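You operate a simulated robot arm through the tools that you are given. There is no shell and no other tool. Be economical: measure what you need, move in short steps, check, and stop when the job is done.

The job below is to be done with a simulated two-armed robot. You get a single attempt, and the scene is never put back.

Task
Put the yellow cap on top of the grey pad on the top of the display table. Take the purple brush and put it on the top of the stock table. Put three of the grey tips from the top of the display table on the left bottom shelf of the racking. Press the front left leg button three times. Turn the middle dial to 6. Fetch the short orange carton and set it on the top of the rental desk. Put the black foot on top of the long teal carton. Shut the cleaner drawer. Take the brown tin and leave it on the silver panel. Put one of the yellow rags from the top of the cleaning table in the inside of the delivery crate. Put the red stop on the top of the packing table. Do these in any order. Set down upright: short orange carton.
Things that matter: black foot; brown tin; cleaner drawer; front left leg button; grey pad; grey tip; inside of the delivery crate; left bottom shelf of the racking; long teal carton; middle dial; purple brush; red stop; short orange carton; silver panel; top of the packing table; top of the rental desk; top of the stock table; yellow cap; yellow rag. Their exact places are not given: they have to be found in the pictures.

It is judged by the outcome, as a careful person would: the job done as asked, and still so three seconds after it is handed in. It fails if anything else is knocked over, pushed out of place, dropped, spilled or broken. Lids that push on must go on centred and level and be pressed home; caps that screw on are set level and turned clockwise until they are tight.

Robot
Two 7-joint arms with two-finger parallel grippers on one trunk, on a base that drives. Base frame: it is fixed to the floor where the robot stands at the start and does not move with it; the origin is under the middle of the robot, x ahead of it, y to its left, z up. Units: cm, degrees, N and s.
The left shoulder is at the start at [3.4, 10.1, 120.6], the right one opposite. With the tool pointing down near the work surface each hand reaches from about 10 to 42 cm from the robot's upright axis, wherever it stands, measured 20 degrees to its own side. Places, roughly: black foot (4x4x4 cm) [-970, -570, 80]; brown tin [-975, -825, 75]; cleaner drawer [-980, -340, 90]; front left leg button [30, -140, 130]; grey pad (11x5x4 cm) [40, 30, 70]; grey tip (5x5x5 cm) [30, -10, 70]; inside of the delivery crate [-770, -780, 70]; left bottom shelf of the racking [60, -220, 100]; long teal carton [-775, -700, 75]; middle dial [20, -480, 160]; purple brush (4x4x5 cm) [40, -60, 70]; red stop (3x3x4 cm) [-960, -190, 80]; short orange carton [-775, -675, 75]; silver panel (12x10x2 cm) [-990, -740, 80]; top of the packing table [-980, -560, 80]; top of the rental desk [-540, -600, 90]; top of the stock table [70, 100, 70]; yellow cap (4x4x3 cm) [50, -20, 70]; yellow rag (5x7x3 cm) [-960, -890, 80]; yellow rag (7x10x3 cm) [-980, -940, 80]. Payload 2.4 kg a hand.
The TCP of each hand is the grasp point between the finger pads, 2.4 cm short of the fingertips. In the tool frame z runs along the fingers and y along their closing line. Largest opening 6.8 cm; finger width 1.7, thickness 1; the body of the gripper, 4 by 7 cm, starts 4.1 cm behind the TCP.
Orientation is that of the tool frame in the base frame, as a unit quaternion [x, y, z, w]. With the fingers straight down and closing along the base's y, the tool's x points along the base's -x, its y along +y and its z along -z.

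Tools
- The arms move only by the tool nudge_tool. It takes "left_series", "right_series" or both (then of equal length, played together; a hand with none holds still); each is a list of rows, each an object (a shift or turn left out is 0, a gripper value left out holds the last) with "linear": the shift along the tool's x, y, z in units of 100 mm (1.0 is 100 mm), a list of three; "rot": the turn, a rotation vector about the tool's x, y, z in units of 45 degrees (1.0 is 45 degrees), a list of three. In form: [{"linear": [tx, ty, tz], "rot": [ax, ay, az]}, ...]. A call has 1 to 10 rows; each row is the pose to reach, as a shift and turn from the pose commanded when the call began, along the tool's axes at that moment. "left_fingers" and "right_fingers" are, for a hand that has rows, the finger opening in cm, from 0 to 6.8, set as the call begins (left out, the last holds). A call with a number of a shift or a turn outside -1 to 1 is refused whole. Each row takes 0.2 s and may step no farther than 5 cm and 8.6 degrees from the row before; otherwise, or with a gripper value out of range, the whole call is refused. A pose out of reach is approached as far as the arm can. The call stops where the force on the tool passes 40 N (or 10 N more than at its start, if that is more) or the arm is blocked; 0.2 s more then pass. The fingers move at their own pace (about 7.2 cm/s each) and stop on an object; they squeeze with about 34 N. The grip force told is the motor's: it shows also when the fingers shut on nothing. Time passes only in rows, and 0.2 s behind the last, so rows that repeat a pose let the fingers close. It gives the time, the measured TCP pose, the force on the tool (base axes), the opening and the grip force at its end, in the units of the frame above (readings bear some noise), with the torque about the TCP (base axes, N m) and any sound that the robot's microphone picked up, and new pictures: "show" is both (left out), scene, wrist or none (wrist: the cameras of the hands that moved).
- Cameras (640 x 400 px; columns grow to the right, rows downward): "scene" is now at [9.31, -0.29, 132.7]; the picture's right is [-0.18, -0.98, -0.00], its down [-0.85, 0.16, -0.49] and it looks along [0.49, -0.09, -0.87] (base axes); focal length 275 px, centre (320, 200). "left" rides on the left gripper at [8.4, -1.1, -7.5] in its tool frame; the picture's right is [0.13, 0.99, 0.00], its down [-0.60, 0.08, -0.79] and it looks along [-0.79, 0.10, 0.61] (tool axes); focal length 251 px, centre (320, 200). "right" rides on the right gripper at [8.4, 1.1, -7.5] in its tool frame; the picture's right is [-0.13, 0.99, 0.00], its down [-0.60, -0.08, -0.79] and it looks along [-0.79, -0.10, 0.61] (tool axes); focal length 251 px, centre (320, 200).
- slide_trunk(by): slides the trunk up (or, below 0, down) by that many cm; the arms and the scene camera ride with it, the base frame stays. It gives what a move gives, with no picture.
- base_move(legs): drives the robot by 1 to 6 legs, each [ahead, left, turn to the left] in cm, cm and degrees, along the robot's own axes; the way and the turn of a leg run together, so that a leg with both is an arc; at most 150 cm and 180 degrees a leg. The arms and the cameras ride along, it lands a little off, and it stops where it bumps. It gives what a move gives, and a new picture of the scene camera.
- turn_head(pan, tilt): turns the head with the scene camera to pan (to the left, within 86 degrees either way) and tilt (down, from -29 to 69), counted from straight ahead of the robot. It gives what a move gives, and a new picture of the scene camera.
- pixel_to_xyz(camera, pixels): for up to 12 pixels [column, row] of the newest picture of that camera ("zoom" is the newest enlarged one), the place [x, y, z] in the base frame of the surface seen there, good to about 0.2 cm, but the place of the scene camera against the robot may be out by one fixed shift of up to 1.2 cm in any direction. No time passes.
- inspect(camera, box): a new picture of the part [left, top, right, bottom] of that camera's present view, enlarged. No time passes.
- job_done(): hands the job in; it is judged then, once.

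Keep the steps short. Do not move on a guess: measure, check each grasp and each placing, and mend mistakes. In all there are 371 turns and 360 pictures (those below and enlarged ones count). Leave the grippers open and the arms clear of the work at the hand-in unless told otherwise, and finish with a single line.

The tools are called as a command line: name --argument value ..., lists and objects as JSON in quotes. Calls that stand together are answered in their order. nudge_tool: Moves the arms, as the interface text tells. Its arguments: {"type":"object","properties":{"left_series":{"type":"array","items":{"type":"object","properties":{"linear":{"type":"array","items":{"type":"number"}},"rot":{"type":"array","items":{"type":"number"}}}}},"left_fingers":{"type":"number"},"right_series":{"type":"array","items":{"type":"object","properties":{"linear":{"type":"array","items":{"type":"number"}},"rot":{"type":"array","items":{"type":"number"}}}}},"right_fingers":{"type":"number"},"show":{"type":"string","enum":["both","scene","wrist","none"]}},"required":[]} The other tools are called the same way: slide_trunk (by) slides the trunk up or down; base_move (legs) drives the base; turn_head (pan, tilt) turns the head that bears the scene camera; pixel_to_xyz (camera, pixels) gives the place of the surface under pixels of a picture; inspect (camera, box) takes an enlarged picture of a part of a camera's view; job_done () hands the job in.

At the start:

```text
t: 0.0
left_eef_pos: [22.67, -0.62, 105.64]
left_orientation: [0.0, 1.0, 0.0, 0.0]
left_ft_force: [0.9, 0.3, -0.2]
left_torque: [0.0, -0.04, 0.01]
left_opening: 6.83
left_finger_force: 0.1
right_eef_pos: [19.94, -25.6, 102.01]
right_orientation: [-0.001, 1.0, -0.001, 0.0]
right_ft_force: [0.0, 0.7, -0.3]
right_torque: [0.0, 0.0, -0.03]
right_opening: 6.8
right_finger_force: 0.1
trunk travel left (down, up): [-42.0, 43.0]
robot x, y, heading: [-0.17, 0.06, -0.0]
head pan, tilt: [-10.4, 60.3]
```

scene: 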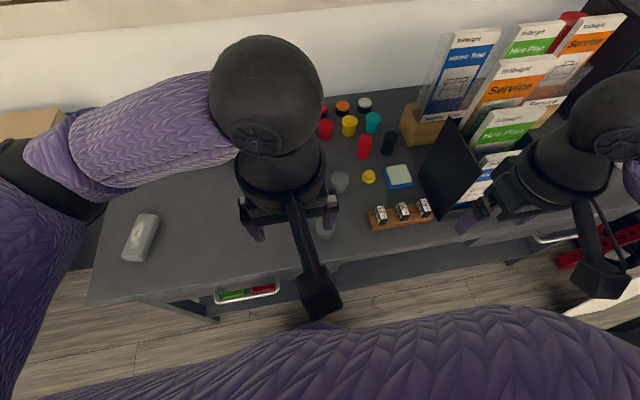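
right: 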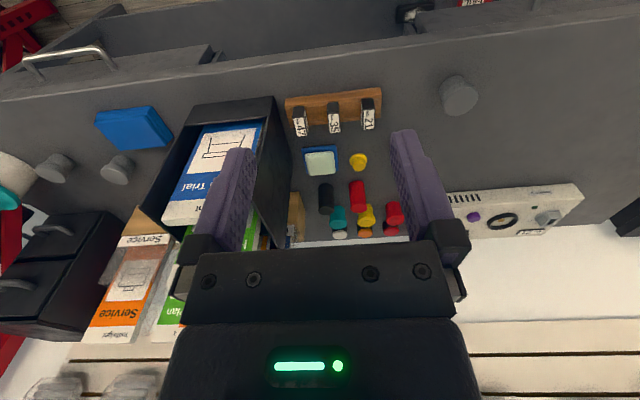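
left: 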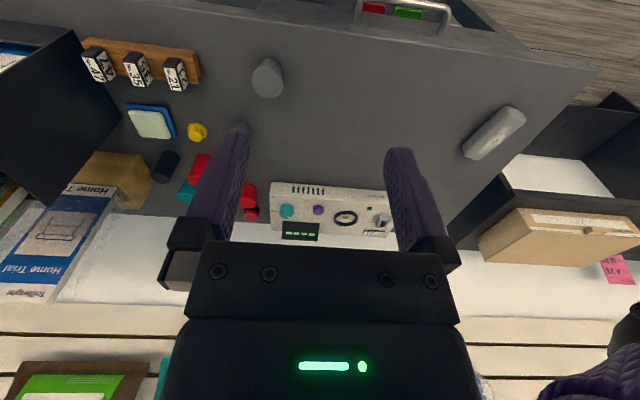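

I see the display table ahead with the grey pad (about 140,237), the yellow cap (369,177), and grey tips (340,182) and (325,230). I measure these.

pixel_to_xyz --camera "scene" --pixels '[[140, 237], [369, 177], [340, 181], [324, 228], [200, 240], [148, 218], [130, 258]]'

pixel_to_xyz --camera "right" --pixels '[[55, 165], [118, 170], [460, 95], [359, 161], [200, 135], [474, 216], [35, 388]]'

pixel_to_xyz --camera "left" --pixels '[[268, 72], [197, 131], [494, 132], [512, 108], [470, 152], [400, 100], [235, 130]]'

turn_head --pan -50 --tilt 45

```text
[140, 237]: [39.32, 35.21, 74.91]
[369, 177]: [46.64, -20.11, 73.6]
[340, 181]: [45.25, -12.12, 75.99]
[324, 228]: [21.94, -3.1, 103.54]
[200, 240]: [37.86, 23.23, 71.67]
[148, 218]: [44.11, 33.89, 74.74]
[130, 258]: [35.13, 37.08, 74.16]
```

```text
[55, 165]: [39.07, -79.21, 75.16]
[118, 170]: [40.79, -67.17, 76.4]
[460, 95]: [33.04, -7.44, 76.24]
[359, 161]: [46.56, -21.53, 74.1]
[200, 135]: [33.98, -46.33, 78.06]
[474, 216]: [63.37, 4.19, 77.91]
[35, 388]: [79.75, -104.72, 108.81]
```

```text
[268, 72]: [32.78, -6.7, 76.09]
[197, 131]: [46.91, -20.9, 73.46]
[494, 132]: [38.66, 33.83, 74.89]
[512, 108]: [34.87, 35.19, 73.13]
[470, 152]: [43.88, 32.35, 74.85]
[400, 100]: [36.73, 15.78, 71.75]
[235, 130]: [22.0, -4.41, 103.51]
```

```text
t: 1.1
left_eef_pos: [22.59, -0.67, 105.51]
left_orientation: [0.0, 1.0, 0.0, 0.0]
left_ft_force: [0.0, 0.3, 0.4]
left_torque: [-0.01, 0.02, 0.03]
left_opening: 6.79
left_finger_force: 0.0
right_eef_pos: [20.14, -25.63, 102.16]
right_orientation: [-0.001, 1.0, 0.0, -0.001]
right_ft_force: [0.3, 0.0, 1.0]
right_torque: [0.0, 0.02, 0.02]
right_opening: 6.8
right_finger_force: 0.0
trunk travel left (down, up): [-42.0, 43.0]
robot x, y, heading: [0.01, 0.14, -0.4]
head pan, tilt: [-50.0, 45.0]
```

scene: 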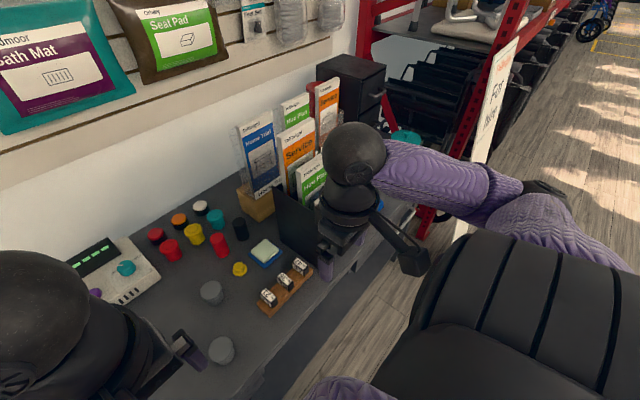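

I turn the head back down to see the table front edge and whole layout to know how far I can drive.

turn_head --pan 35 --tilt 50

inspect --camera "right" --box '[0, 40, 320, 240]'

pixel_to_xyz --camera "right" --pixels '[[320, 68], [440, 52], [100, 95], [10, 105], [340, 15]]'

```text
t: 2.6
left_eef_pos: [22.7, -0.49, 105.47]
left_orientation: [-0.001, 1.0, 0.0, 0.0]
left_ft_force: [0.0, -0.5, -0.5]
left_torque: [0.02, -0.02, 0.0]
left_opening: 6.81
left_finger_force: 0.1
right_eef_pos: [20.11, -25.8, 102.04]
right_orientation: [-0.001, 1.0, 0.0, 0.0]
right_ft_force: [-0.4, 0.9, -0.5]
right_torque: [-0.02, 0.0, -0.02]
right_opening: 6.78
right_finger_force: 0.2
trunk travel left (down, up): [-42.0, 43.0]
robot x, y, heading: [0.11, 0.28, -0.0]
head pan, tilt: [35.0, 50.0]
```

scene: 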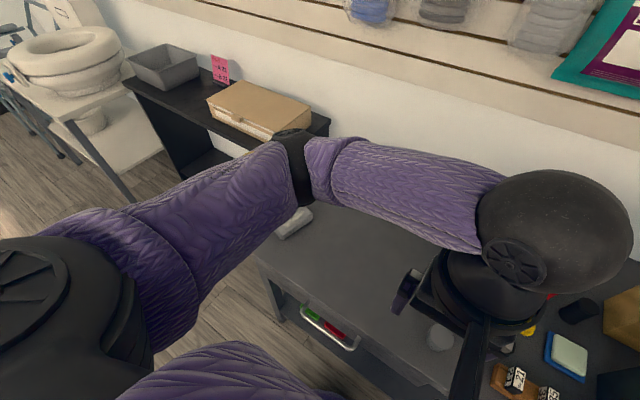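

```text
2.00 times, centred on (160, 140) of right
```

zoom: 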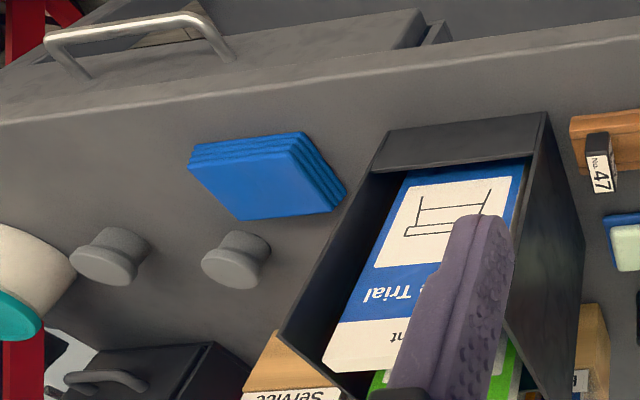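

```text
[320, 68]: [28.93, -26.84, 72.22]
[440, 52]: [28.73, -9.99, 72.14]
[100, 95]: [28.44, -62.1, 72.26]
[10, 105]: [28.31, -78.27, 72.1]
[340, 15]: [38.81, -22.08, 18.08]
```

The table's front edge is at x≈28.8. I drive ahead 12 cm to bring the cap into reach.

base_move --legs '[[12, 0, 0]]'

turn_head --pan -60 --tilt 60

inspect --camera "right" --box '[0, 0, 640, 400]'

```text
t: 3.9
left_eef_pos: [31.0, -0.42, 105.42]
left_orientation: [-0.014, 1.0, 0.001, 0.0]
left_ft_force: [-0.3, -0.5, -0.2]
left_torque: [-0.04, -0.01, 0.03]
left_opening: 6.78
left_finger_force: 0.2
right_eef_pos: [29.14, -25.74, 102.11]
right_orientation: [-0.014, 1.0, 0.0, 0.0]
right_ft_force: [1.3, 0.9, 0.5]
right_torque: [0.0, 0.02, 0.02]
right_opening: 6.77
right_finger_force: 0.0
trunk travel left (down, up): [-42.0, 43.0]
robot x, y, heading: [8.3, -0.46, 1.7]
head pan, tilt: [35.0, 50.0]
```

scene: 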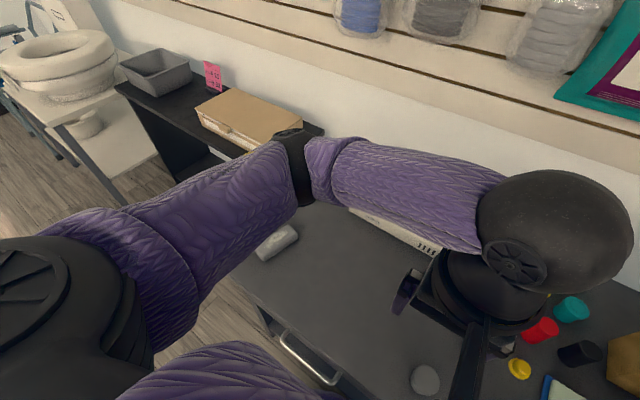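

```text
t: 5.6
left_eef_pos: [30.96, -0.47, 105.5]
left_orientation: [-0.014, 1.0, 0.0, 0.0]
left_ft_force: [-0.1, 0.4, -0.2]
left_torque: [0.0, 0.02, -0.01]
left_opening: 6.81
left_finger_force: 0.0
right_eef_pos: [29.15, -25.79, 102.07]
right_orientation: [-0.014, 1.0, 0.0, -0.001]
right_ft_force: [0.7, -0.1, -0.5]
right_torque: [-0.01, -0.02, -0.02]
right_opening: 6.8
right_finger_force: 0.0
trunk travel left (down, up): [-42.0, 43.0]
robot x, y, heading: [8.34, -0.13, 1.8]
head pan, tilt: [-60.0, 60.0]
```

scene: 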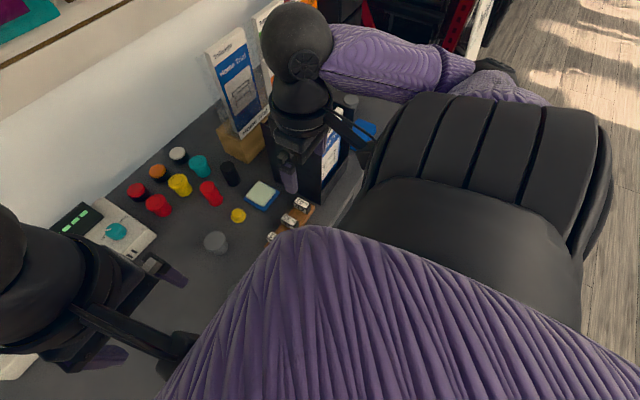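

```text
1.00 times, centred on (320, 200) of right (not enlarged: the box is as wide or as high as the picture)
```

zoom: 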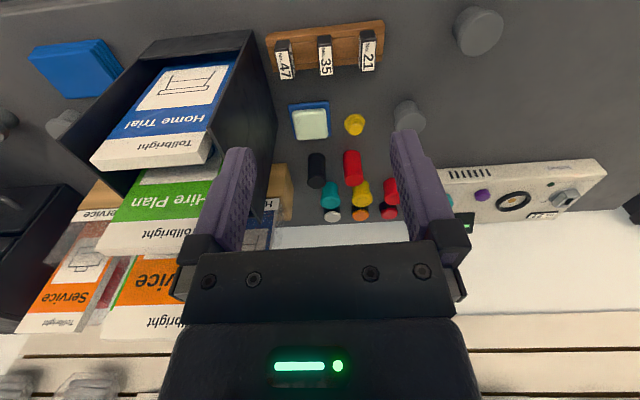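

The base bumped near x=8.3 (likely the table). I back off a hair, straighten and shift right 7 cm so the right hand reaches the cap.

base_move --legs '[[-0.5, 0, 0], [0, -7, -1.8]]'

pixel_to_xyz --camera "scene" --pixels '[[238, 215], [215, 243], [265, 195], [300, 204]]'

```text
t: 6.9
left_eef_pos: [30.67, -8.29, 105.62]
left_orientation: [0.002, 1.0, 0.0, 0.0]
left_ft_force: [0.1, -0.6, -0.8]
left_torque: [0.0, -0.01, 0.0]
left_opening: 6.79
left_finger_force: 0.1
right_eef_pos: [27.99, -33.38, 102.1]
right_orientation: [0.001, 1.0, 0.0, -0.001]
right_ft_force: [-0.1, 0.3, 0.3]
right_torque: [0.02, -0.02, 0.06]
right_opening: 6.8
right_finger_force: 0.0
trunk travel left (down, up): [-42.0, 43.0]
robot x, y, heading: [8.07, -7.48, -0.2]
head pan, tilt: [-60.0, 60.0]
```

scene: 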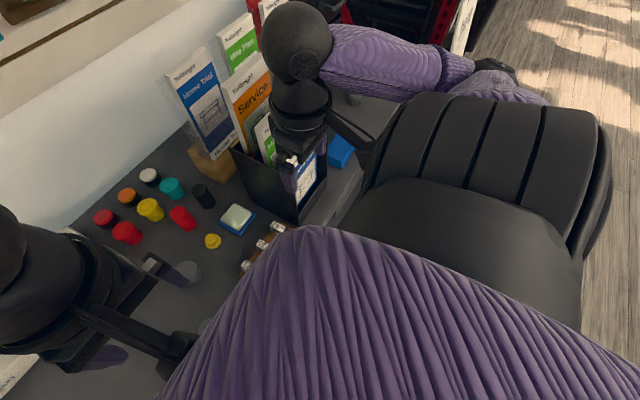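

```text
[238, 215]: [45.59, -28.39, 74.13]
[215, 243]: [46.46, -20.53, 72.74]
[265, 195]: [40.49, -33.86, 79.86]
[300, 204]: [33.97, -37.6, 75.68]
```

I move the right hand in 3D toward above the cap: first call ahead 10, left 10, in small rows, staying high.

nudge_tool --right_series '[{"linear": [-0.3, 0.3, 0]}, {"linear": [-0.6, 0.6, 0]}, {"linear": [-0.9, 0.9, 0]}, {"linear": [-0.9, 1.0, 0.3]}, {"linear": [-0.9, 1.0, 0.7]}, {"linear": [-0.9, 1.0, 1.0]}]' --right_fingers 6.0 --show "wrist"

```text
t: 8.3
left_eef_pos: [30.65, -8.05, 105.48]
left_orientation: [0.002, 1.0, 0.0, -0.001]
left_ft_force: [-0.1, -0.4, 0.0]
left_torque: [-0.04, -0.01, 0.04]
left_opening: 6.8
left_finger_force: 0.1
right_eef_pos: [37.16, -23.25, 92.08]
right_orientation: [0.001, 1.0, 0.0, -0.002]
right_ft_force: [-0.1, -0.6, -0.3]
right_torque: [0.04, 0.01, -0.02]
right_opening: 6.02
right_finger_force: 0.0
trunk travel left (down, up): [-42.0, 43.0]
robot x, y, heading: [7.81, -7.54, -0.2]
head pan, tilt: [-60.0, 60.0]
```

right: 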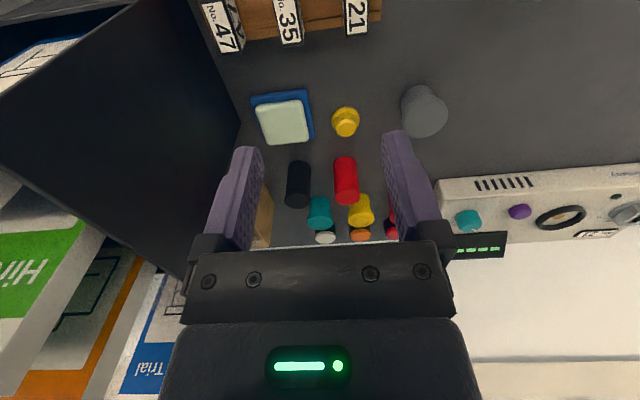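

I zoom on the cap at (346,120) to see its shape.

inspect --camera "right" --box '[290, 90, 400, 160]'

pixel_to_xyz --camera "right" --pixels '[[346, 114], [334, 120], [358, 120], [346, 132], [312, 120], [346, 155], [299, 160], [380, 105]]'

```text
5.71 times, centred on (345, 125) of right
```

zoom: 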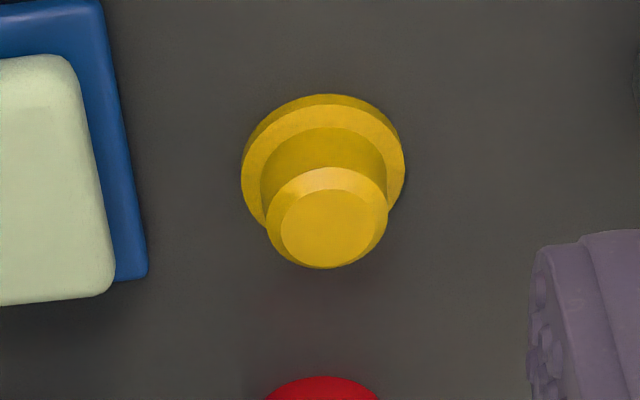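

```text
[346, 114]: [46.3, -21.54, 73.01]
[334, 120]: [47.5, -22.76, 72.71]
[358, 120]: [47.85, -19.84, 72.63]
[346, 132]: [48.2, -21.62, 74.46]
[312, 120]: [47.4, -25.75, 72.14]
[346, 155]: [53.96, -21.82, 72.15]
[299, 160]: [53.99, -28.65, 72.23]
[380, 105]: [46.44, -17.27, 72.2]
```

pixel_to_xyz --camera "zoom" --pixels '[[327, 228], [285, 225], [372, 225], [327, 195], [327, 258], [250, 165], [396, 165], [320, 100]]'

```text
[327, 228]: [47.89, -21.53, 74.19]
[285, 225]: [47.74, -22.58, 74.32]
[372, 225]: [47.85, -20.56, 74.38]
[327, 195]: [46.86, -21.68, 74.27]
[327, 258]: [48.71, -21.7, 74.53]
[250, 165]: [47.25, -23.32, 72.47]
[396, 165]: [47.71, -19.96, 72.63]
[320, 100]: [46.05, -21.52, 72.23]
```

The cap is centred at (47.7,-21.6), knob top z 74.4, table 72.1. I move above it and part way down.

nudge_tool --right_series '[{"linear": [-0.4, 0.1, 0]}, {"linear": [-0.8, 0.165, 0.1]}, {"linear": [-1.0, 0.165, 0.5]}, {"linear": [-1.0, 0.165, 0.9]}, {"linear": [-1.0, 0.165, 1.0]}]' --right_fingers 5.0 --show "wrist"

```text
t: 9.5
left_eef_pos: [30.68, -8.07, 105.58]
left_orientation: [0.002, 1.0, -0.001, 0.0]
left_ft_force: [-0.1, -0.2, 0.3]
left_torque: [-0.01, 0.01, 0.01]
left_opening: 6.82
left_finger_force: 0.0
right_eef_pos: [47.01, -21.72, 82.0]
right_orientation: [0.002, 1.0, 0.0, -0.001]
right_ft_force: [0.3, -0.3, 0.0]
right_torque: [0.01, 0.0, -0.01]
right_opening: 5.02
right_finger_force: 0.0
trunk travel left (down, up): [-42.0, 43.0]
robot x, y, heading: [7.84, -7.52, -0.2]
head pan, tilt: [-60.0, 60.0]
```

right: 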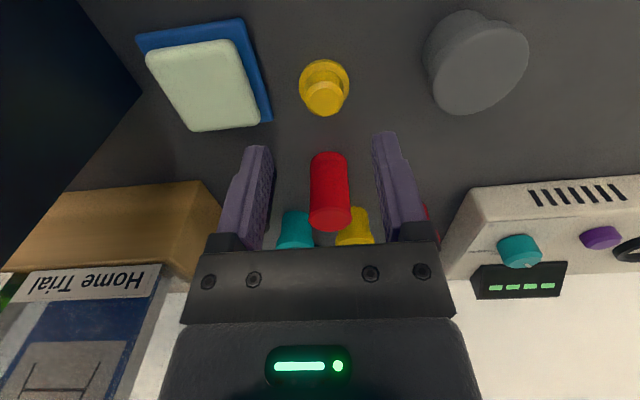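

pixel_to_xyz --camera "right" --pixels '[[324, 97], [312, 97], [336, 97], [324, 88], [324, 106]]'

nudge_tool --right_series '[{"linear": [-0.07, 0.01, 0.3]}, {"linear": [-0.07, 0.01, 0.55]}]' --show "wrist"

```text
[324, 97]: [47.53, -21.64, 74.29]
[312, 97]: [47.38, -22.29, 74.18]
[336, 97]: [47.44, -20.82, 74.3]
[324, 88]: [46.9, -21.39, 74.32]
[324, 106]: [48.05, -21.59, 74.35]
```

```text
t: 10.1
left_eef_pos: [30.64, -8.16, 105.59]
left_orientation: [0.002, 1.0, 0.001, -0.001]
left_ft_force: [-0.8, 0.3, -0.8]
left_torque: [-0.01, 0.01, -0.02]
left_opening: 6.81
left_finger_force: 0.0
right_eef_pos: [47.66, -21.58, 76.59]
right_orientation: [0.001, 1.0, 0.0, -0.001]
right_ft_force: [-0.1, -0.7, 0.0]
right_torque: [0.03, 0.0, -0.01]
right_opening: 5.0
right_finger_force: 0.1
trunk travel left (down, up): [-42.0, 43.0]
robot x, y, heading: [7.79, -7.55, -0.3]
head pan, tilt: [-60.0, 60.0]
```

right: 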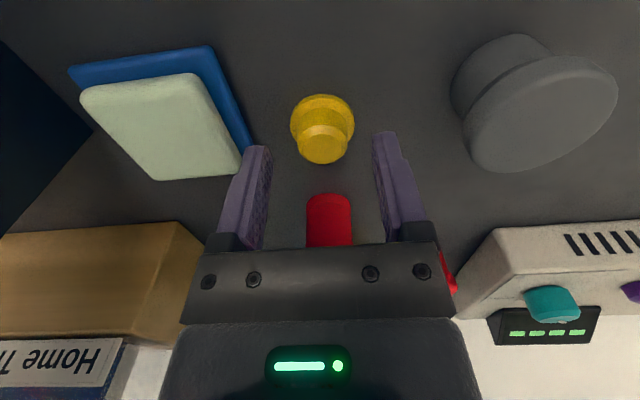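

Aligned. Down 1.3 cm, then close in the next call.

nudge_tool --right_series '[{"linear": [0, 0, 0.07]}, {"linear": [0, 0, 0.13]}]' --show "none"

nudge_tool --right_series '[{"linear": [0, 0, 0]}, {"linear": [0, 0, 0]}, {"linear": [0, 0, 0]}]' --right_fingers 0 --show "none"

nudge_tool --right_series '[{"linear": [0, 0, -0.3]}, {"linear": [0.3, 0, -0.6]}, {"linear": [0.6, 0, -1.0]}, {"linear": [1.0, 0, -1.0]}]' --show "wrist"

```text
t: 10.7
left_eef_pos: [30.59, -8.18, 105.56]
left_orientation: [0.002, 1.0, 0.0, 0.0]
left_ft_force: [-1.2, -0.9, 1.1]
left_torque: [-0.03, 0.01, 0.01]
left_opening: 6.8
left_finger_force: 0.0
right_eef_pos: [47.58, -21.62, 75.3]
right_orientation: [0.001, 1.0, -0.001, 0.0]
right_ft_force: [-0.8, 0.4, -0.3]
right_torque: [-0.02, -0.02, 0.03]
right_opening: 5.0
right_finger_force: 0.0
trunk travel left (down, up): [-42.0, 43.0]
robot x, y, heading: [8.05, -7.55, -0.2]
head pan, tilt: [-60.0, 60.0]
```

```text
t: 11.5
left_eef_pos: [30.68, -8.17, 105.57]
left_orientation: [0.001, 1.0, -0.001, 0.0]
left_ft_force: [-0.2, -0.1, -0.8]
left_torque: [0.0, -0.02, -0.01]
left_opening: 6.79
left_finger_force: 0.1
right_eef_pos: [47.59, -21.67, 75.25]
right_orientation: [0.002, 1.0, -0.001, -0.001]
right_ft_force: [0.7, 0.3, 0.3]
right_torque: [0.0, 0.01, 0.01]
right_opening: 2.05
right_finger_force: 33.7
trunk travel left (down, up): [-42.0, 43.0]
robot x, y, heading: [7.9, -7.26, -0.2]
head pan, tilt: [-60.0, 60.0]
```

```text
t: 12.5
left_eef_pos: [30.64, -8.02, 105.42]
left_orientation: [0.002, 1.0, 0.001, -0.001]
left_ft_force: [0.1, 0.8, -0.6]
left_torque: [-0.03, 0.0, 0.0]
left_opening: 6.81
left_finger_force: 0.1
right_eef_pos: [49.33, -20.54, 77.98]
right_orientation: [0.001, 1.0, 0.001, -0.001]
right_ft_force: [0.6, -1.0, -1.0]
right_torque: [-0.02, 0.0, 0.01]
right_opening: 2.0
right_finger_force: 34.8
right hand out of reach, approached as far as the arm can: row 1, 2, 3, 4
trunk travel left (down, up): [-42.0, 43.0]
robot x, y, heading: [8.1, -7.64, -0.4]
head pan, tilt: [-60.0, 60.0]
```

right: 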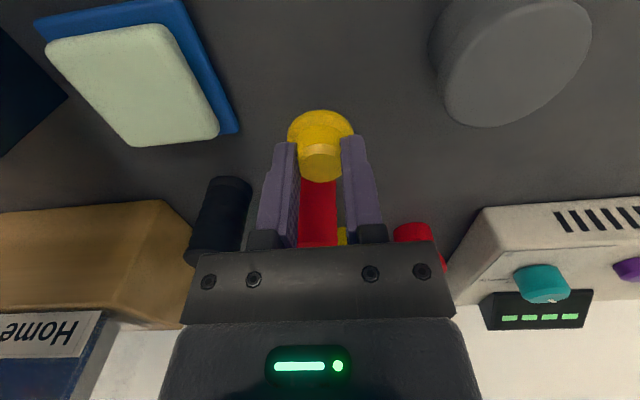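

The cap is held (opening 2.0), but the arm said out of reach and ended at (49.3,-20.5,78). I try small steps straight back.

nudge_tool --right_series '[{"linear": [0.1, 0, -0.05]}, {"linear": [0.25, 0, -0.15]}]' --show "none"

```text
t: 13.1
left_eef_pos: [30.71, -8.16, 105.6]
left_orientation: [0.002, 1.0, 0.0, -0.001]
left_ft_force: [0.2, 0.6, -0.3]
left_torque: [-0.02, 0.04, 0.02]
left_opening: 6.77
left_finger_force: 0.1
right_eef_pos: [49.23, -20.69, 77.86]
right_orientation: [0.003, 1.0, 0.001, 0.0]
right_ft_force: [0.1, -0.2, 0.2]
right_torque: [-0.02, -0.02, -0.01]
right_opening: 2.01
right_finger_force: 33.6
right hand out of reach, approached as far as the arm can: row 1, 2
trunk travel left (down, up): [-42.0, 43.0]
robot x, y, heading: [7.96, -7.81, -0.5]
head pan, tilt: [-60.0, 60.0]
```

The arm seems stuck at a stretched configuration. I raise the trunk 12 cm to clear everything, then retry.

slide_trunk --by 12

nudge_tool --right_series '[{"linear": [0.05, 0, 0]}, {"linear": [0.1, 0, 0]}]' --show "scene"

```text
t: 14.6
left_eef_pos: [30.61, -8.23, 117.61]
left_orientation: [0.002, 1.0, 0.0, -0.001]
left_ft_force: [0.3, -0.1, -0.1]
left_torque: [-0.01, -0.01, 0.0]
left_opening: 6.79
left_finger_force: 0.1
right_eef_pos: [49.55, -20.59, 90.73]
right_orientation: [0.002, 1.0, -0.001, 0.01]
right_ft_force: [0.2, -0.1, -0.7]
right_torque: [-0.02, 0.01, 0.0]
right_opening: 2.02
right_finger_force: 33.7
trunk travel left (down, up): [-54.0, 31.0]
robot x, y, heading: [8.13, -7.22, -0.5]
head pan, tilt: [-60.0, 60.0]
```

```text
t: 15.2
left_eef_pos: [30.61, -8.19, 117.58]
left_orientation: [0.002, 1.0, 0.0, 0.0]
left_ft_force: [0.4, -0.6, 0.0]
left_torque: [0.0, -0.01, -0.01]
left_opening: 6.77
left_finger_force: 0.0
right_eef_pos: [48.86, -20.63, 90.52]
right_orientation: [0.002, 1.0, -0.001, 0.009]
right_ft_force: [0.0, -0.4, 0.3]
right_torque: [-0.05, 0.02, 0.01]
right_opening: 2.0
right_finger_force: 33.7
right hand out of reach, approached as far as the arm can: row 2
trunk travel left (down, up): [-54.0, 31.0]
robot x, y, heading: [8.12, -7.3, -0.4]
head pan, tilt: [-60.0, 60.0]
```

scene: 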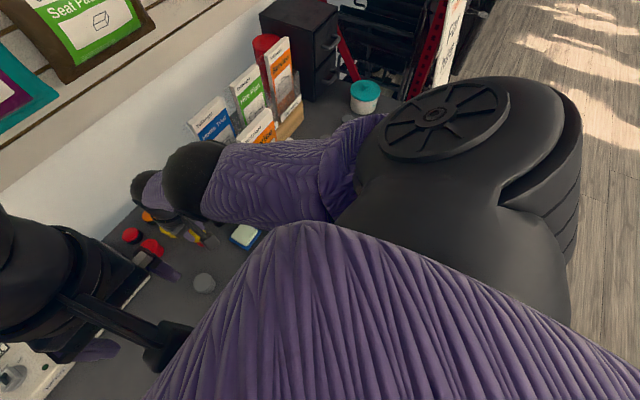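

It moved 0.7 cm back. I try another direction: back and to the right.

nudge_tool --right_series '[{"linear": [0.05, -0.1, 0]}, {"linear": [0.1, -0.3, 0]}, {"linear": [0.2, -0.5, 0]}]' --show "none"

```text
t: 16.0
left_eef_pos: [30.53, -8.2, 117.59]
left_orientation: [0.001, 1.0, 0.0, 0.001]
left_ft_force: [0.0, 0.1, -0.4]
left_torque: [-0.04, 0.03, -0.02]
left_opening: 6.81
left_finger_force: 0.0
right_eef_pos: [48.35, -25.63, 89.41]
right_orientation: [0.001, 1.0, 0.0, 0.01]
right_ft_force: [-0.5, 0.0, 0.1]
right_torque: [-0.01, -0.01, 0.01]
right_opening: 1.98
right_finger_force: 34.2
right hand out of reach, approached as far as the arm can: row 1, 2, 3
trunk travel left (down, up): [-54.0, 31.0]
robot x, y, heading: [7.88, -7.67, -0.4]
head pan, tilt: [-60.0, 60.0]
```

nudge_tool --right_series '[{"linear": [0.2, -0.0, 0.1]}, {"linear": [0.5, 0, 0.1]}, {"linear": [0.8, 0, 0.1]}, {"linear": [1.0, 0, 0.1]}]' --show "none"

```text
t: 17.0
left_eef_pos: [30.59, -8.25, 117.5]
left_orientation: [0.001, 1.0, 0.0, -0.001]
left_ft_force: [-0.3, 0.6, 0.4]
left_torque: [-0.03, 0.01, 0.01]
left_opening: 6.79
left_finger_force: 0.2
right_eef_pos: [43.41, -25.89, 83.57]
right_orientation: [0.001, 1.0, -0.001, 0.009]
right_ft_force: [-0.7, -0.4, -1.1]
right_torque: [0.01, 0.01, 0.0]
right_opening: 1.98
right_finger_force: 33.6
right hand out of reach, approached as far as the arm can: row 1, 2, 3, 4
trunk travel left (down, up): [-54.0, 31.0]
robot x, y, heading: [8.29, -7.51, 0.0]
head pan, tilt: [-60.0, 60.0]
```

The arm appears locked at full stretch (constant shoulder distance). I give it a long call of rows aimed radially inwards (back and up).

nudge_tool --right_series '[{"linear": [0.3, 0, -0.2]}, {"linear": [0.6, 0, -0.4]}, {"linear": [0.9, 0, -0.6]}, {"linear": [1.0, 0, -0.8]}, {"linear": [1.0, 0, -1.0]}, {"linear": [1.0, 0.2, -1.0]}, {"linear": [1.0, 0.4, -1.0]}, {"linear": [1.0, 0, -1.0]}, {"linear": [1.0, -0.3, -1.0]}, {"linear": [1.0, 0, -1.0]}]' --show "none"

```text
t: 19.2
left_eef_pos: [30.59, -8.12, 117.58]
left_orientation: [0.002, 1.0, 0.0, 0.0]
left_ft_force: [0.3, 0.4, 0.0]
left_torque: [-0.03, 0.01, 0.02]
left_opening: 6.79
left_finger_force: 0.0
right_eef_pos: [43.46, -26.98, 83.78]
right_orientation: [0.002, 1.0, -0.001, 0.008]
right_ft_force: [-0.7, 0.4, 0.7]
right_torque: [0.0, -0.02, -0.03]
right_opening: 1.99
right_finger_force: 33.7
right hand out of reach, approached as far as the arm can: row 1, 2, 3, 4, 5, 6, 7, 8, 9, 10
trunk travel left (down, up): [-54.0, 31.0]
robot x, y, heading: [8.08, -7.27, -0.3]
head pan, tilt: [-60.0, 60.0]
```

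I try the tangential direction: left and up/forward, which elbow flexing should produce.

nudge_tool --right_series '[{"linear": [0, 0.2, -0.1]}, {"linear": [-0.1, 0.5, -0.15]}, {"linear": [-0.1, 0.8, -0.2]}, {"linear": [-0.1, 1.0, -0.3]}]' --show "none"

nudge_tool --right_series '[{"linear": [0.1, 0.0, -0.1]}, {"linear": [0.3, 0.0, -0.2]}]' --show "scene"

```text
t: 20.2
left_eef_pos: [30.5, -8.08, 117.63]
left_orientation: [0.002, 1.0, -0.001, 0.0]
left_ft_force: [-0.2, 0.6, -0.2]
left_torque: [-0.02, 0.0, -0.02]
left_opening: 6.8
left_finger_force: 0.1
right_eef_pos: [45.45, -16.95, 86.3]
right_orientation: [0.001, 1.0, -0.001, 0.009]
right_ft_force: [0.5, 0.8, 0.6]
right_torque: [0.0, 0.0, -0.01]
right_opening: 1.95
right_finger_force: 34.1
right hand out of reach, approached as far as the arm can: row 1, 2, 3, 4
trunk travel left (down, up): [-54.0, 31.0]
robot x, y, heading: [8.34, -7.42, -0.3]
head pan, tilt: [-60.0, 60.0]
```

```text
t: 20.8
left_eef_pos: [30.58, -8.06, 117.62]
left_orientation: [0.002, 1.0, 0.0, 0.001]
left_ft_force: [0.1, -1.1, 0.2]
left_torque: [-0.01, 0.02, -0.01]
left_opening: 6.79
left_finger_force: 0.1
right_eef_pos: [45.29, -16.75, 86.17]
right_orientation: [0.001, 1.0, -0.001, 0.01]
right_ft_force: [0.0, 0.1, 0.5]
right_torque: [-0.02, -0.02, 0.02]
right_opening: 1.96
right_finger_force: 33.7
right hand out of reach, approached as far as the arm can: row 1, 2
trunk travel left (down, up): [-54.0, 31.0]
robot x, y, heading: [8.14, -7.69, -0.3]
head pan, tilt: [-60.0, 60.0]
```

scene: 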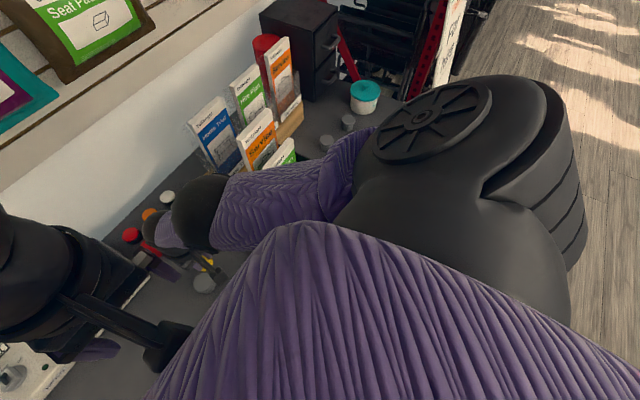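

Still locked. I try purely forward-up along the arc, then pull back.

nudge_tool --right_series '[{"linear": [-0.15, 0, -0.25]}, {"linear": [-0.25, 0, -0.6]}, {"linear": [-0.35, 0, -1.0]}, {"linear": [-0.1, 0, -1.0]}, {"linear": [0.2, 0, -1.0]}]' --show "none"

```text
t: 22.0
left_eef_pos: [30.69, -8.07, 117.57]
left_orientation: [0.002, 1.0, 0.0, 0.0]
left_ft_force: [-0.8, -0.4, 0.4]
left_torque: [0.0, -0.02, -0.02]
left_opening: 6.82
left_finger_force: 0.1
right_eef_pos: [49.57, -15.45, 92.52]
right_orientation: [0.002, 1.0, 0.0, 0.009]
right_ft_force: [-0.2, -0.3, 0.2]
right_torque: [-0.02, -0.04, -0.01]
right_opening: 1.91
right_finger_force: 33.6
right hand out of reach, approached as far as the arm can: row 1, 2, 3, 4, 5
trunk travel left (down, up): [-54.0, 31.0]
robot x, y, heading: [7.46, -7.31, -0.4]
head pan, tilt: [-60.0, 60.0]
```

I test a wrist tilt (about the tool's y) with no shift, to free the configuration.

nudge_tool --right_series '[{"rot": [0, 0.18, 0]}, {"rot": [0, 0.36, 0]}, {"rot": [0, 0.54, 0]}]' --show "none"

```text
t: 22.8
left_eef_pos: [30.67, -8.15, 117.53]
left_orientation: [0.002, 1.0, 0.0, 0.0]
left_ft_force: [0.9, -0.4, -0.2]
left_torque: [-0.04, 0.01, 0.0]
left_opening: 6.8
left_finger_force: 0.1
right_eef_pos: [44.08, -16.3, 95.6]
right_orientation: [0.002, 0.979, -0.001, -0.203]
right_ft_force: [0.0, 0.1, -0.4]
right_torque: [0.0, -0.02, -0.03]
right_opening: 1.94
right_finger_force: 34.5
right hand out of reach, approached as far as the arm can: row 1, 2, 3
trunk travel left (down, up): [-54.0, 31.0]
robot x, y, heading: [8.01, -7.44, -0.2]
head pan, tilt: [-60.0, 60.0]
```

The y motions obey but radial retraction doesn't. I reset the commanded pose with a tiny trunk slide, then test small rows to learn which are reachable.

slide_trunk --by 2

nudge_tool --right_series '[{"linear": [0, 0.2, 0]}, {"linear": [0, 0.4, 0]}, {"linear": [0.03, 0.2, 0]}, {"linear": [0.06, 0, 0]}, {"linear": [0.1, -0.2, 0]}, {"linear": [0.15, -0.4, 0]}, {"linear": [0.2, -0.2, 0]}, {"linear": [0.25, 0, 0]}]' --show "wrist"

```text
t: 23.5
left_eef_pos: [30.62, -8.1, 119.63]
left_orientation: [0.001, 1.0, 0.0, 0.0]
left_ft_force: [0.0, -0.5, -0.5]
left_torque: [-0.02, 0.02, 0.03]
left_opening: 6.76
left_finger_force: 0.0
right_eef_pos: [44.22, -16.28, 97.74]
right_orientation: [0.001, 0.98, 0.0, -0.201]
right_ft_force: [0.2, 0.3, -0.9]
right_torque: [0.02, 0.04, 0.02]
right_opening: 1.93
right_finger_force: 33.5
trunk travel left (down, up): [-56.0, 29.0]
robot x, y, heading: [7.85, -7.38, -0.3]
head pan, tilt: [-60.0, 60.0]
```

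```text
t: 25.3
left_eef_pos: [30.58, -8.16, 119.67]
left_orientation: [0.001, 1.0, 0.0, 0.0]
left_ft_force: [1.0, 0.4, 0.0]
left_torque: [-0.01, 0.03, -0.03]
left_opening: 6.78
left_finger_force: 0.0
right_eef_pos: [41.84, -16.28, 98.68]
right_orientation: [0.001, 0.98, -0.001, -0.201]
right_ft_force: [-0.8, -0.4, -0.4]
right_torque: [-0.02, -0.02, 0.0]
right_opening: 1.9
right_finger_force: 34.2
right hand out of reach, approached as far as the arm can: row 1, 2
trunk travel left (down, up): [-56.0, 29.0]
robot x, y, heading: [7.88, -7.35, -0.1]
head pan, tilt: [-60.0, 60.0]
```

right: 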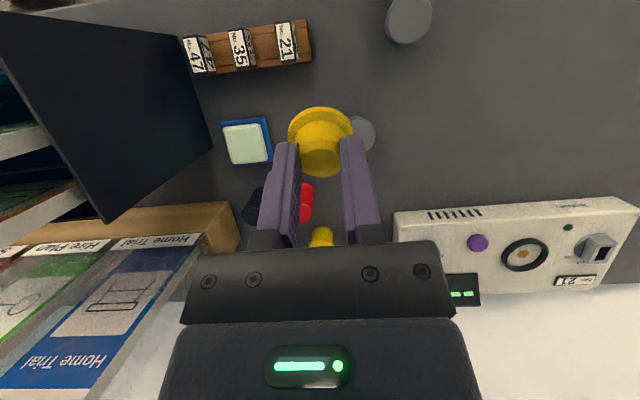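

Unlocked. Now I retract further and undo the 23° tilt.

nudge_tool --right_series '[{"linear": [0.3, 0, 0], "rot": [0, -0.1, 0]}, {"linear": [0.6, 0, 0], "rot": [0, -0.25, 0]}, {"linear": [0.9, 0, 0], "rot": [0, -0.4, 0]}, {"linear": [1.0, 0, 0], "rot": [0, -0.516, 0]}]' --show "wrist"

inspect --camera "left" --box '[320, 0, 640, 200]'

```text
t: 26.3
left_eef_pos: [30.52, -8.03, 119.57]
left_orientation: [0.002, 1.0, 0.0, 0.0]
left_ft_force: [0.2, -0.2, 0.1]
left_torque: [0.03, 0.02, 0.0]
left_opening: 6.79
left_finger_force: 0.0
right_eef_pos: [32.53, -16.29, 102.74]
right_orientation: [0.001, 1.0, -0.001, 0.0]
right_ft_force: [-0.3, 0.0, 0.4]
right_torque: [-0.02, 0.01, -0.01]
right_opening: 1.93
right_finger_force: 33.6
trunk travel left (down, up): [-56.0, 29.0]
robot x, y, heading: [8.29, -7.76, -0.2]
head pan, tilt: [-60.0, 60.0]
```

right: 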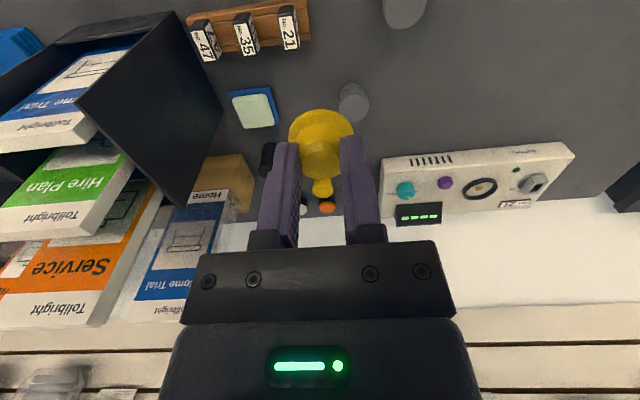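

```text
2.00 times, centred on (480, 100) of left
```

zoom: 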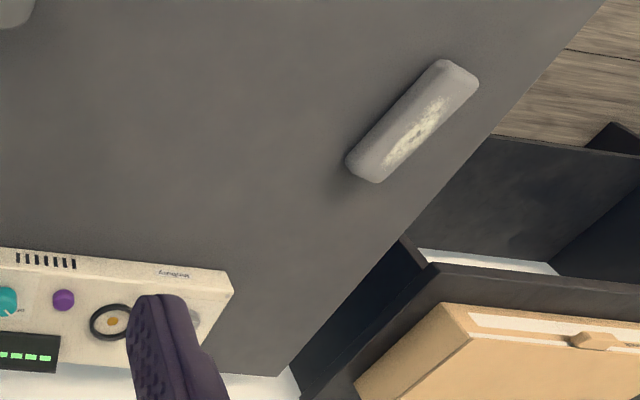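

The cap is held level. I drive left about 50 cm so the pad is in reach of the right hand.

base_move --legs '[[0, 50, 0]]'

slide_trunk --by -14

inspect --camera "right" --box '[160, 0, 640, 300]'

```text
t: 29.3
left_eef_pos: [30.85, 42.34, 119.57]
left_orientation: [0.003, 1.0, 0.0, 0.0]
left_ft_force: [-0.1, -0.4, -0.2]
left_torque: [-0.01, 0.02, 0.01]
left_opening: 6.81
left_finger_force: 0.1
right_eef_pos: [32.77, 34.29, 102.62]
right_orientation: [0.002, 1.0, -0.001, 0.0]
right_ft_force: [-0.1, -0.2, -0.1]
right_torque: [-0.02, 0.03, -0.01]
right_opening: 1.88
right_finger_force: 33.9
trunk travel left (down, up): [-56.0, 29.0]
robot x, y, heading: [7.9, 43.17, -0.1]
head pan, tilt: [-60.0, 60.0]
```

scene: 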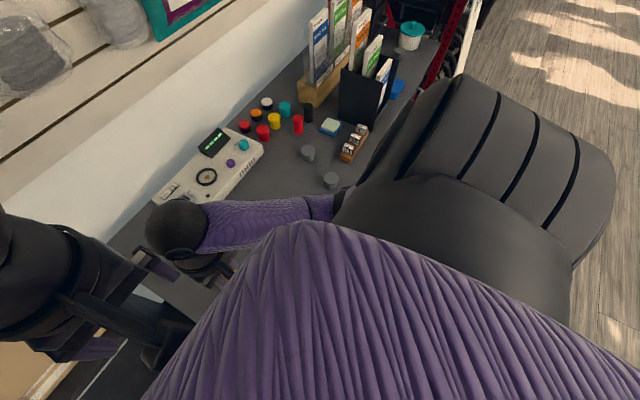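

```text
t: 30.9
left_eef_pos: [30.76, 42.23, 105.52]
left_orientation: [0.002, 1.0, 0.0, 0.0]
left_ft_force: [-0.3, 0.3, 1.1]
left_torque: [-0.05, 0.0, -0.01]
left_opening: 6.78
left_finger_force: 0.2
right_eef_pos: [32.96, 34.13, 88.71]
right_orientation: [0.002, 1.0, -0.001, -0.001]
right_ft_force: [-1.0, 0.8, -0.4]
right_torque: [0.0, 0.0, 0.01]
right_opening: 1.86
right_finger_force: 34.1
trunk travel left (down, up): [-42.0, 43.0]
robot x, y, heading: [8.08, 42.9, -0.6]
head pan, tilt: [-60.0, 60.0]
```

```text
1.33 times, centred on (400, 150) of right
```

zoom: 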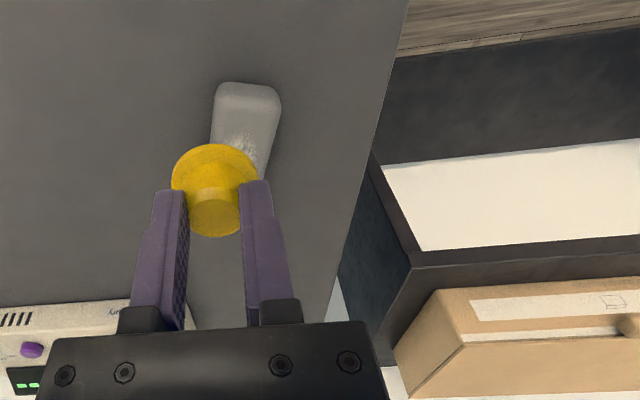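

I move above the pad centre at (39.2,34.6), TCP to z 82.

nudge_tool --right_series '[{"linear": [-0.3, 0.02, 0.1]}, {"linear": [-0.62, 0.04, 0.3]}, {"linear": [-0.62, 0.04, 0.6]}]' --show "both"

inspect --camera "left" --box '[160, 0, 480, 200]'

```text
t: 31.7
left_eef_pos: [30.91, 42.36, 105.57]
left_orientation: [0.002, 1.0, 0.001, 0.0]
left_ft_force: [-0.6, 0.6, 0.1]
left_torque: [-0.01, -0.01, -0.03]
left_opening: 6.8
left_finger_force: 0.1
right_eef_pos: [39.01, 34.49, 82.74]
right_orientation: [0.002, 1.0, 0.0, 0.0]
right_ft_force: [0.0, 0.4, 0.2]
right_torque: [-0.02, -0.09, 0.01]
right_opening: 1.86
right_finger_force: 33.9
trunk travel left (down, up): [-42.0, 43.0]
robot x, y, heading: [8.38, 42.91, -0.4]
head pan, tilt: [-60.0, 60.0]
```

scene: 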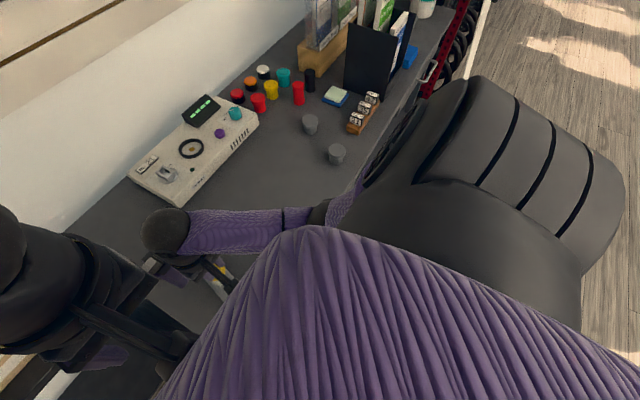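
right: 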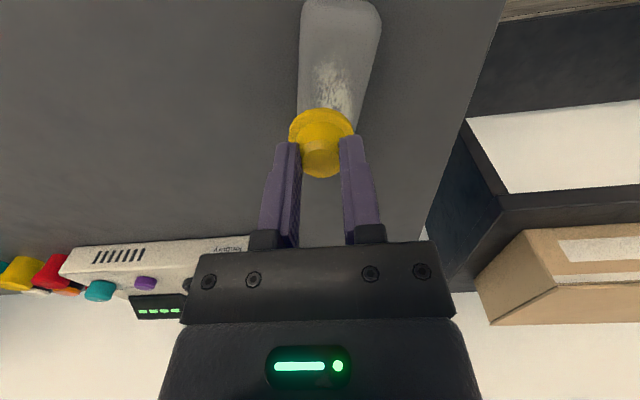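

```text
2.00 times, centred on (320, 100) of left
```

zoom: 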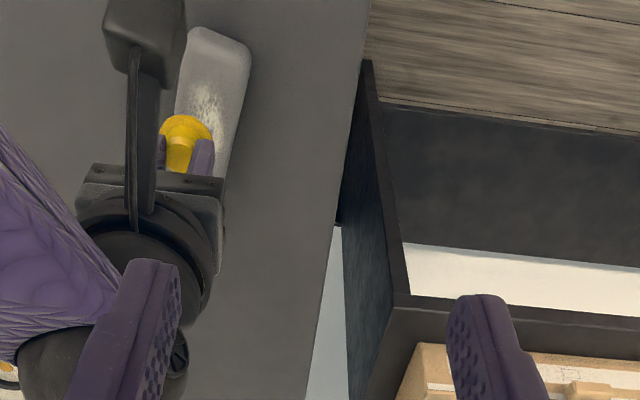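

pixel_to_xyz --camera "right" --pixels '[[340, 8], [332, 60], [302, 70], [368, 70], [330, 95], [345, 95], [322, 115], [322, 165]]'

pixel_to_xyz --camera "zoom" --pixels '[[215, 40], [205, 90], [180, 92], [240, 92], [222, 160], [222, 240]]'

```text
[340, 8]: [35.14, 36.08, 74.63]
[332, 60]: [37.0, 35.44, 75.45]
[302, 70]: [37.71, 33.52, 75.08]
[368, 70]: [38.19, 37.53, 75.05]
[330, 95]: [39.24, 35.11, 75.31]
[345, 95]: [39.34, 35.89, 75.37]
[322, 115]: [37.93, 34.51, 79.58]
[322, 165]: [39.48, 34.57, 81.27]
```

```text
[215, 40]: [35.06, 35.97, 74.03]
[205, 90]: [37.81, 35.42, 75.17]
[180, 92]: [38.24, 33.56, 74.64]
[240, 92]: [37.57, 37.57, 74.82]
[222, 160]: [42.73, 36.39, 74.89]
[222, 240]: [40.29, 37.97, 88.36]
```

Pad top is z≈75.4 with axis near (39.4,34.9). The cap has slipped a bit (bottom ≈79.0). I shift 0.4 cm ahead and left, and lower 3.6 cm.

nudge_tool --right_series '[{"linear": [-0.04, 0.04, 0.1]}, {"linear": [-0.04, 0.04, 0.25]}, {"linear": [-0.04, 0.04, 0.33]}]' --show "wrist"

inspect --camera "left" --box '[200, 20, 330, 100]'

```text
t: 32.5
left_eef_pos: [30.96, 42.4, 105.54]
left_orientation: [0.003, 1.0, -0.001, -0.001]
left_ft_force: [1.7, 0.5, 0.0]
left_torque: [-0.03, 0.01, 0.01]
left_opening: 6.82
left_finger_force: 0.1
right_eef_pos: [39.47, 34.9, 79.33]
right_orientation: [0.002, 1.0, -0.001, 0.0]
right_ft_force: [-0.2, 0.4, -0.6]
right_torque: [0.01, 0.0, -0.03]
right_opening: 2.18
right_finger_force: 34.0
trunk travel left (down, up): [-42.0, 43.0]
robot x, y, heading: [8.12, 42.84, -0.6]
head pan, tilt: [-60.0, 60.0]
```

right: 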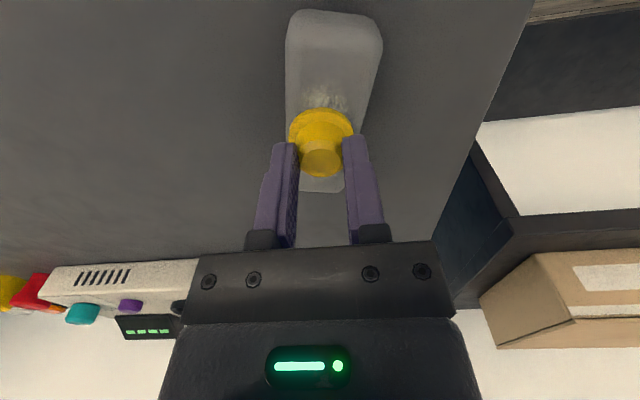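

```text
4.92 times, centred on (265, 60) of left
```

zoom: 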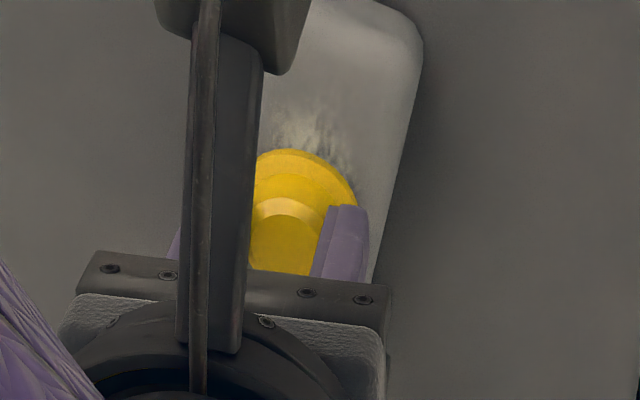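

The opening rose to 2.18, hinting contact. I measure cap rim vs pad.

pixel_to_xyz --camera "right" --pixels '[[320, 112], [320, 120], [320, 160], [296, 125], [320, 95], [345, 120]]'

pixel_to_xyz --camera "zoom" --pixels '[[300, 160], [285, 240], [300, 110]]'

```text
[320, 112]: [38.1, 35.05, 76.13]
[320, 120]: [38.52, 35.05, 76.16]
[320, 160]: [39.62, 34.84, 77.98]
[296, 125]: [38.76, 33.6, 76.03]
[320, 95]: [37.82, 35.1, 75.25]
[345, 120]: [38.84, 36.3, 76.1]
```

```text
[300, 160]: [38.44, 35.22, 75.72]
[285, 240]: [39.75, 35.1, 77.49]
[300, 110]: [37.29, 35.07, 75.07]
```

The flange bottom is at ≈75.5, resting on the pad. I release and lift.

nudge_tool --right_series '[{"linear": [0, 0, 0]}, {"linear": [0, 0, 0]}, {"linear": [0, 0, 0]}]' --right_fingers 4.5 --show "none"

nudge_tool --right_series '[{"linear": [0, 0, -0.2]}, {"linear": [0, 0, -0.6]}, {"linear": [0.3, 0, -1.0]}, {"linear": [0.6, 0, -1.0]}]' --show "wrist"

```text
t: 33.3
left_eef_pos: [30.83, 42.38, 105.45]
left_orientation: [0.003, 1.0, 0.0, 0.0]
left_ft_force: [-0.4, -0.1, -0.6]
left_torque: [-0.04, -0.01, -0.02]
left_opening: 6.8
left_finger_force: 0.1
right_eef_pos: [39.48, 34.93, 79.36]
right_orientation: [0.001, 1.0, -0.001, 0.0]
right_ft_force: [0.4, 0.6, 0.3]
right_torque: [0.02, -0.04, -0.05]
right_opening: 4.52
right_finger_force: 0.1
trunk travel left (down, up): [-42.0, 43.0]
robot x, y, heading: [8.37, 42.71, -0.6]
head pan, tilt: [-60.0, 60.0]
```

```text
t: 34.3
left_eef_pos: [30.74, 42.42, 105.51]
left_orientation: [0.003, 1.0, 0.0, -0.001]
left_ft_force: [-2.6, 2.0, -0.3]
left_torque: [0.02, -0.02, -0.15]
left_opening: 6.68
left_finger_force: 0.0
right_eef_pos: [33.44, 35.03, 89.45]
right_orientation: [0.003, 1.0, -0.001, -0.001]
right_ft_force: [0.4, 0.1, -0.1]
right_torque: [-0.02, -0.02, -0.01]
right_opening: 4.5
right_finger_force: 0.2
trunk travel left (down, up): [-42.0, 43.0]
robot x, y, heading: [8.29, 43.06, 0.1]
head pan, tilt: [-60.0, 60.0]
```

right: 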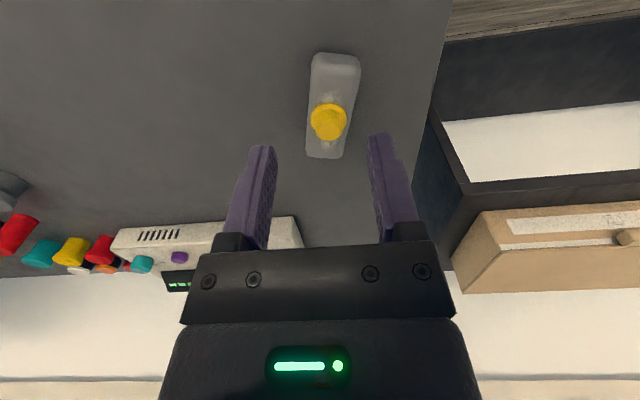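

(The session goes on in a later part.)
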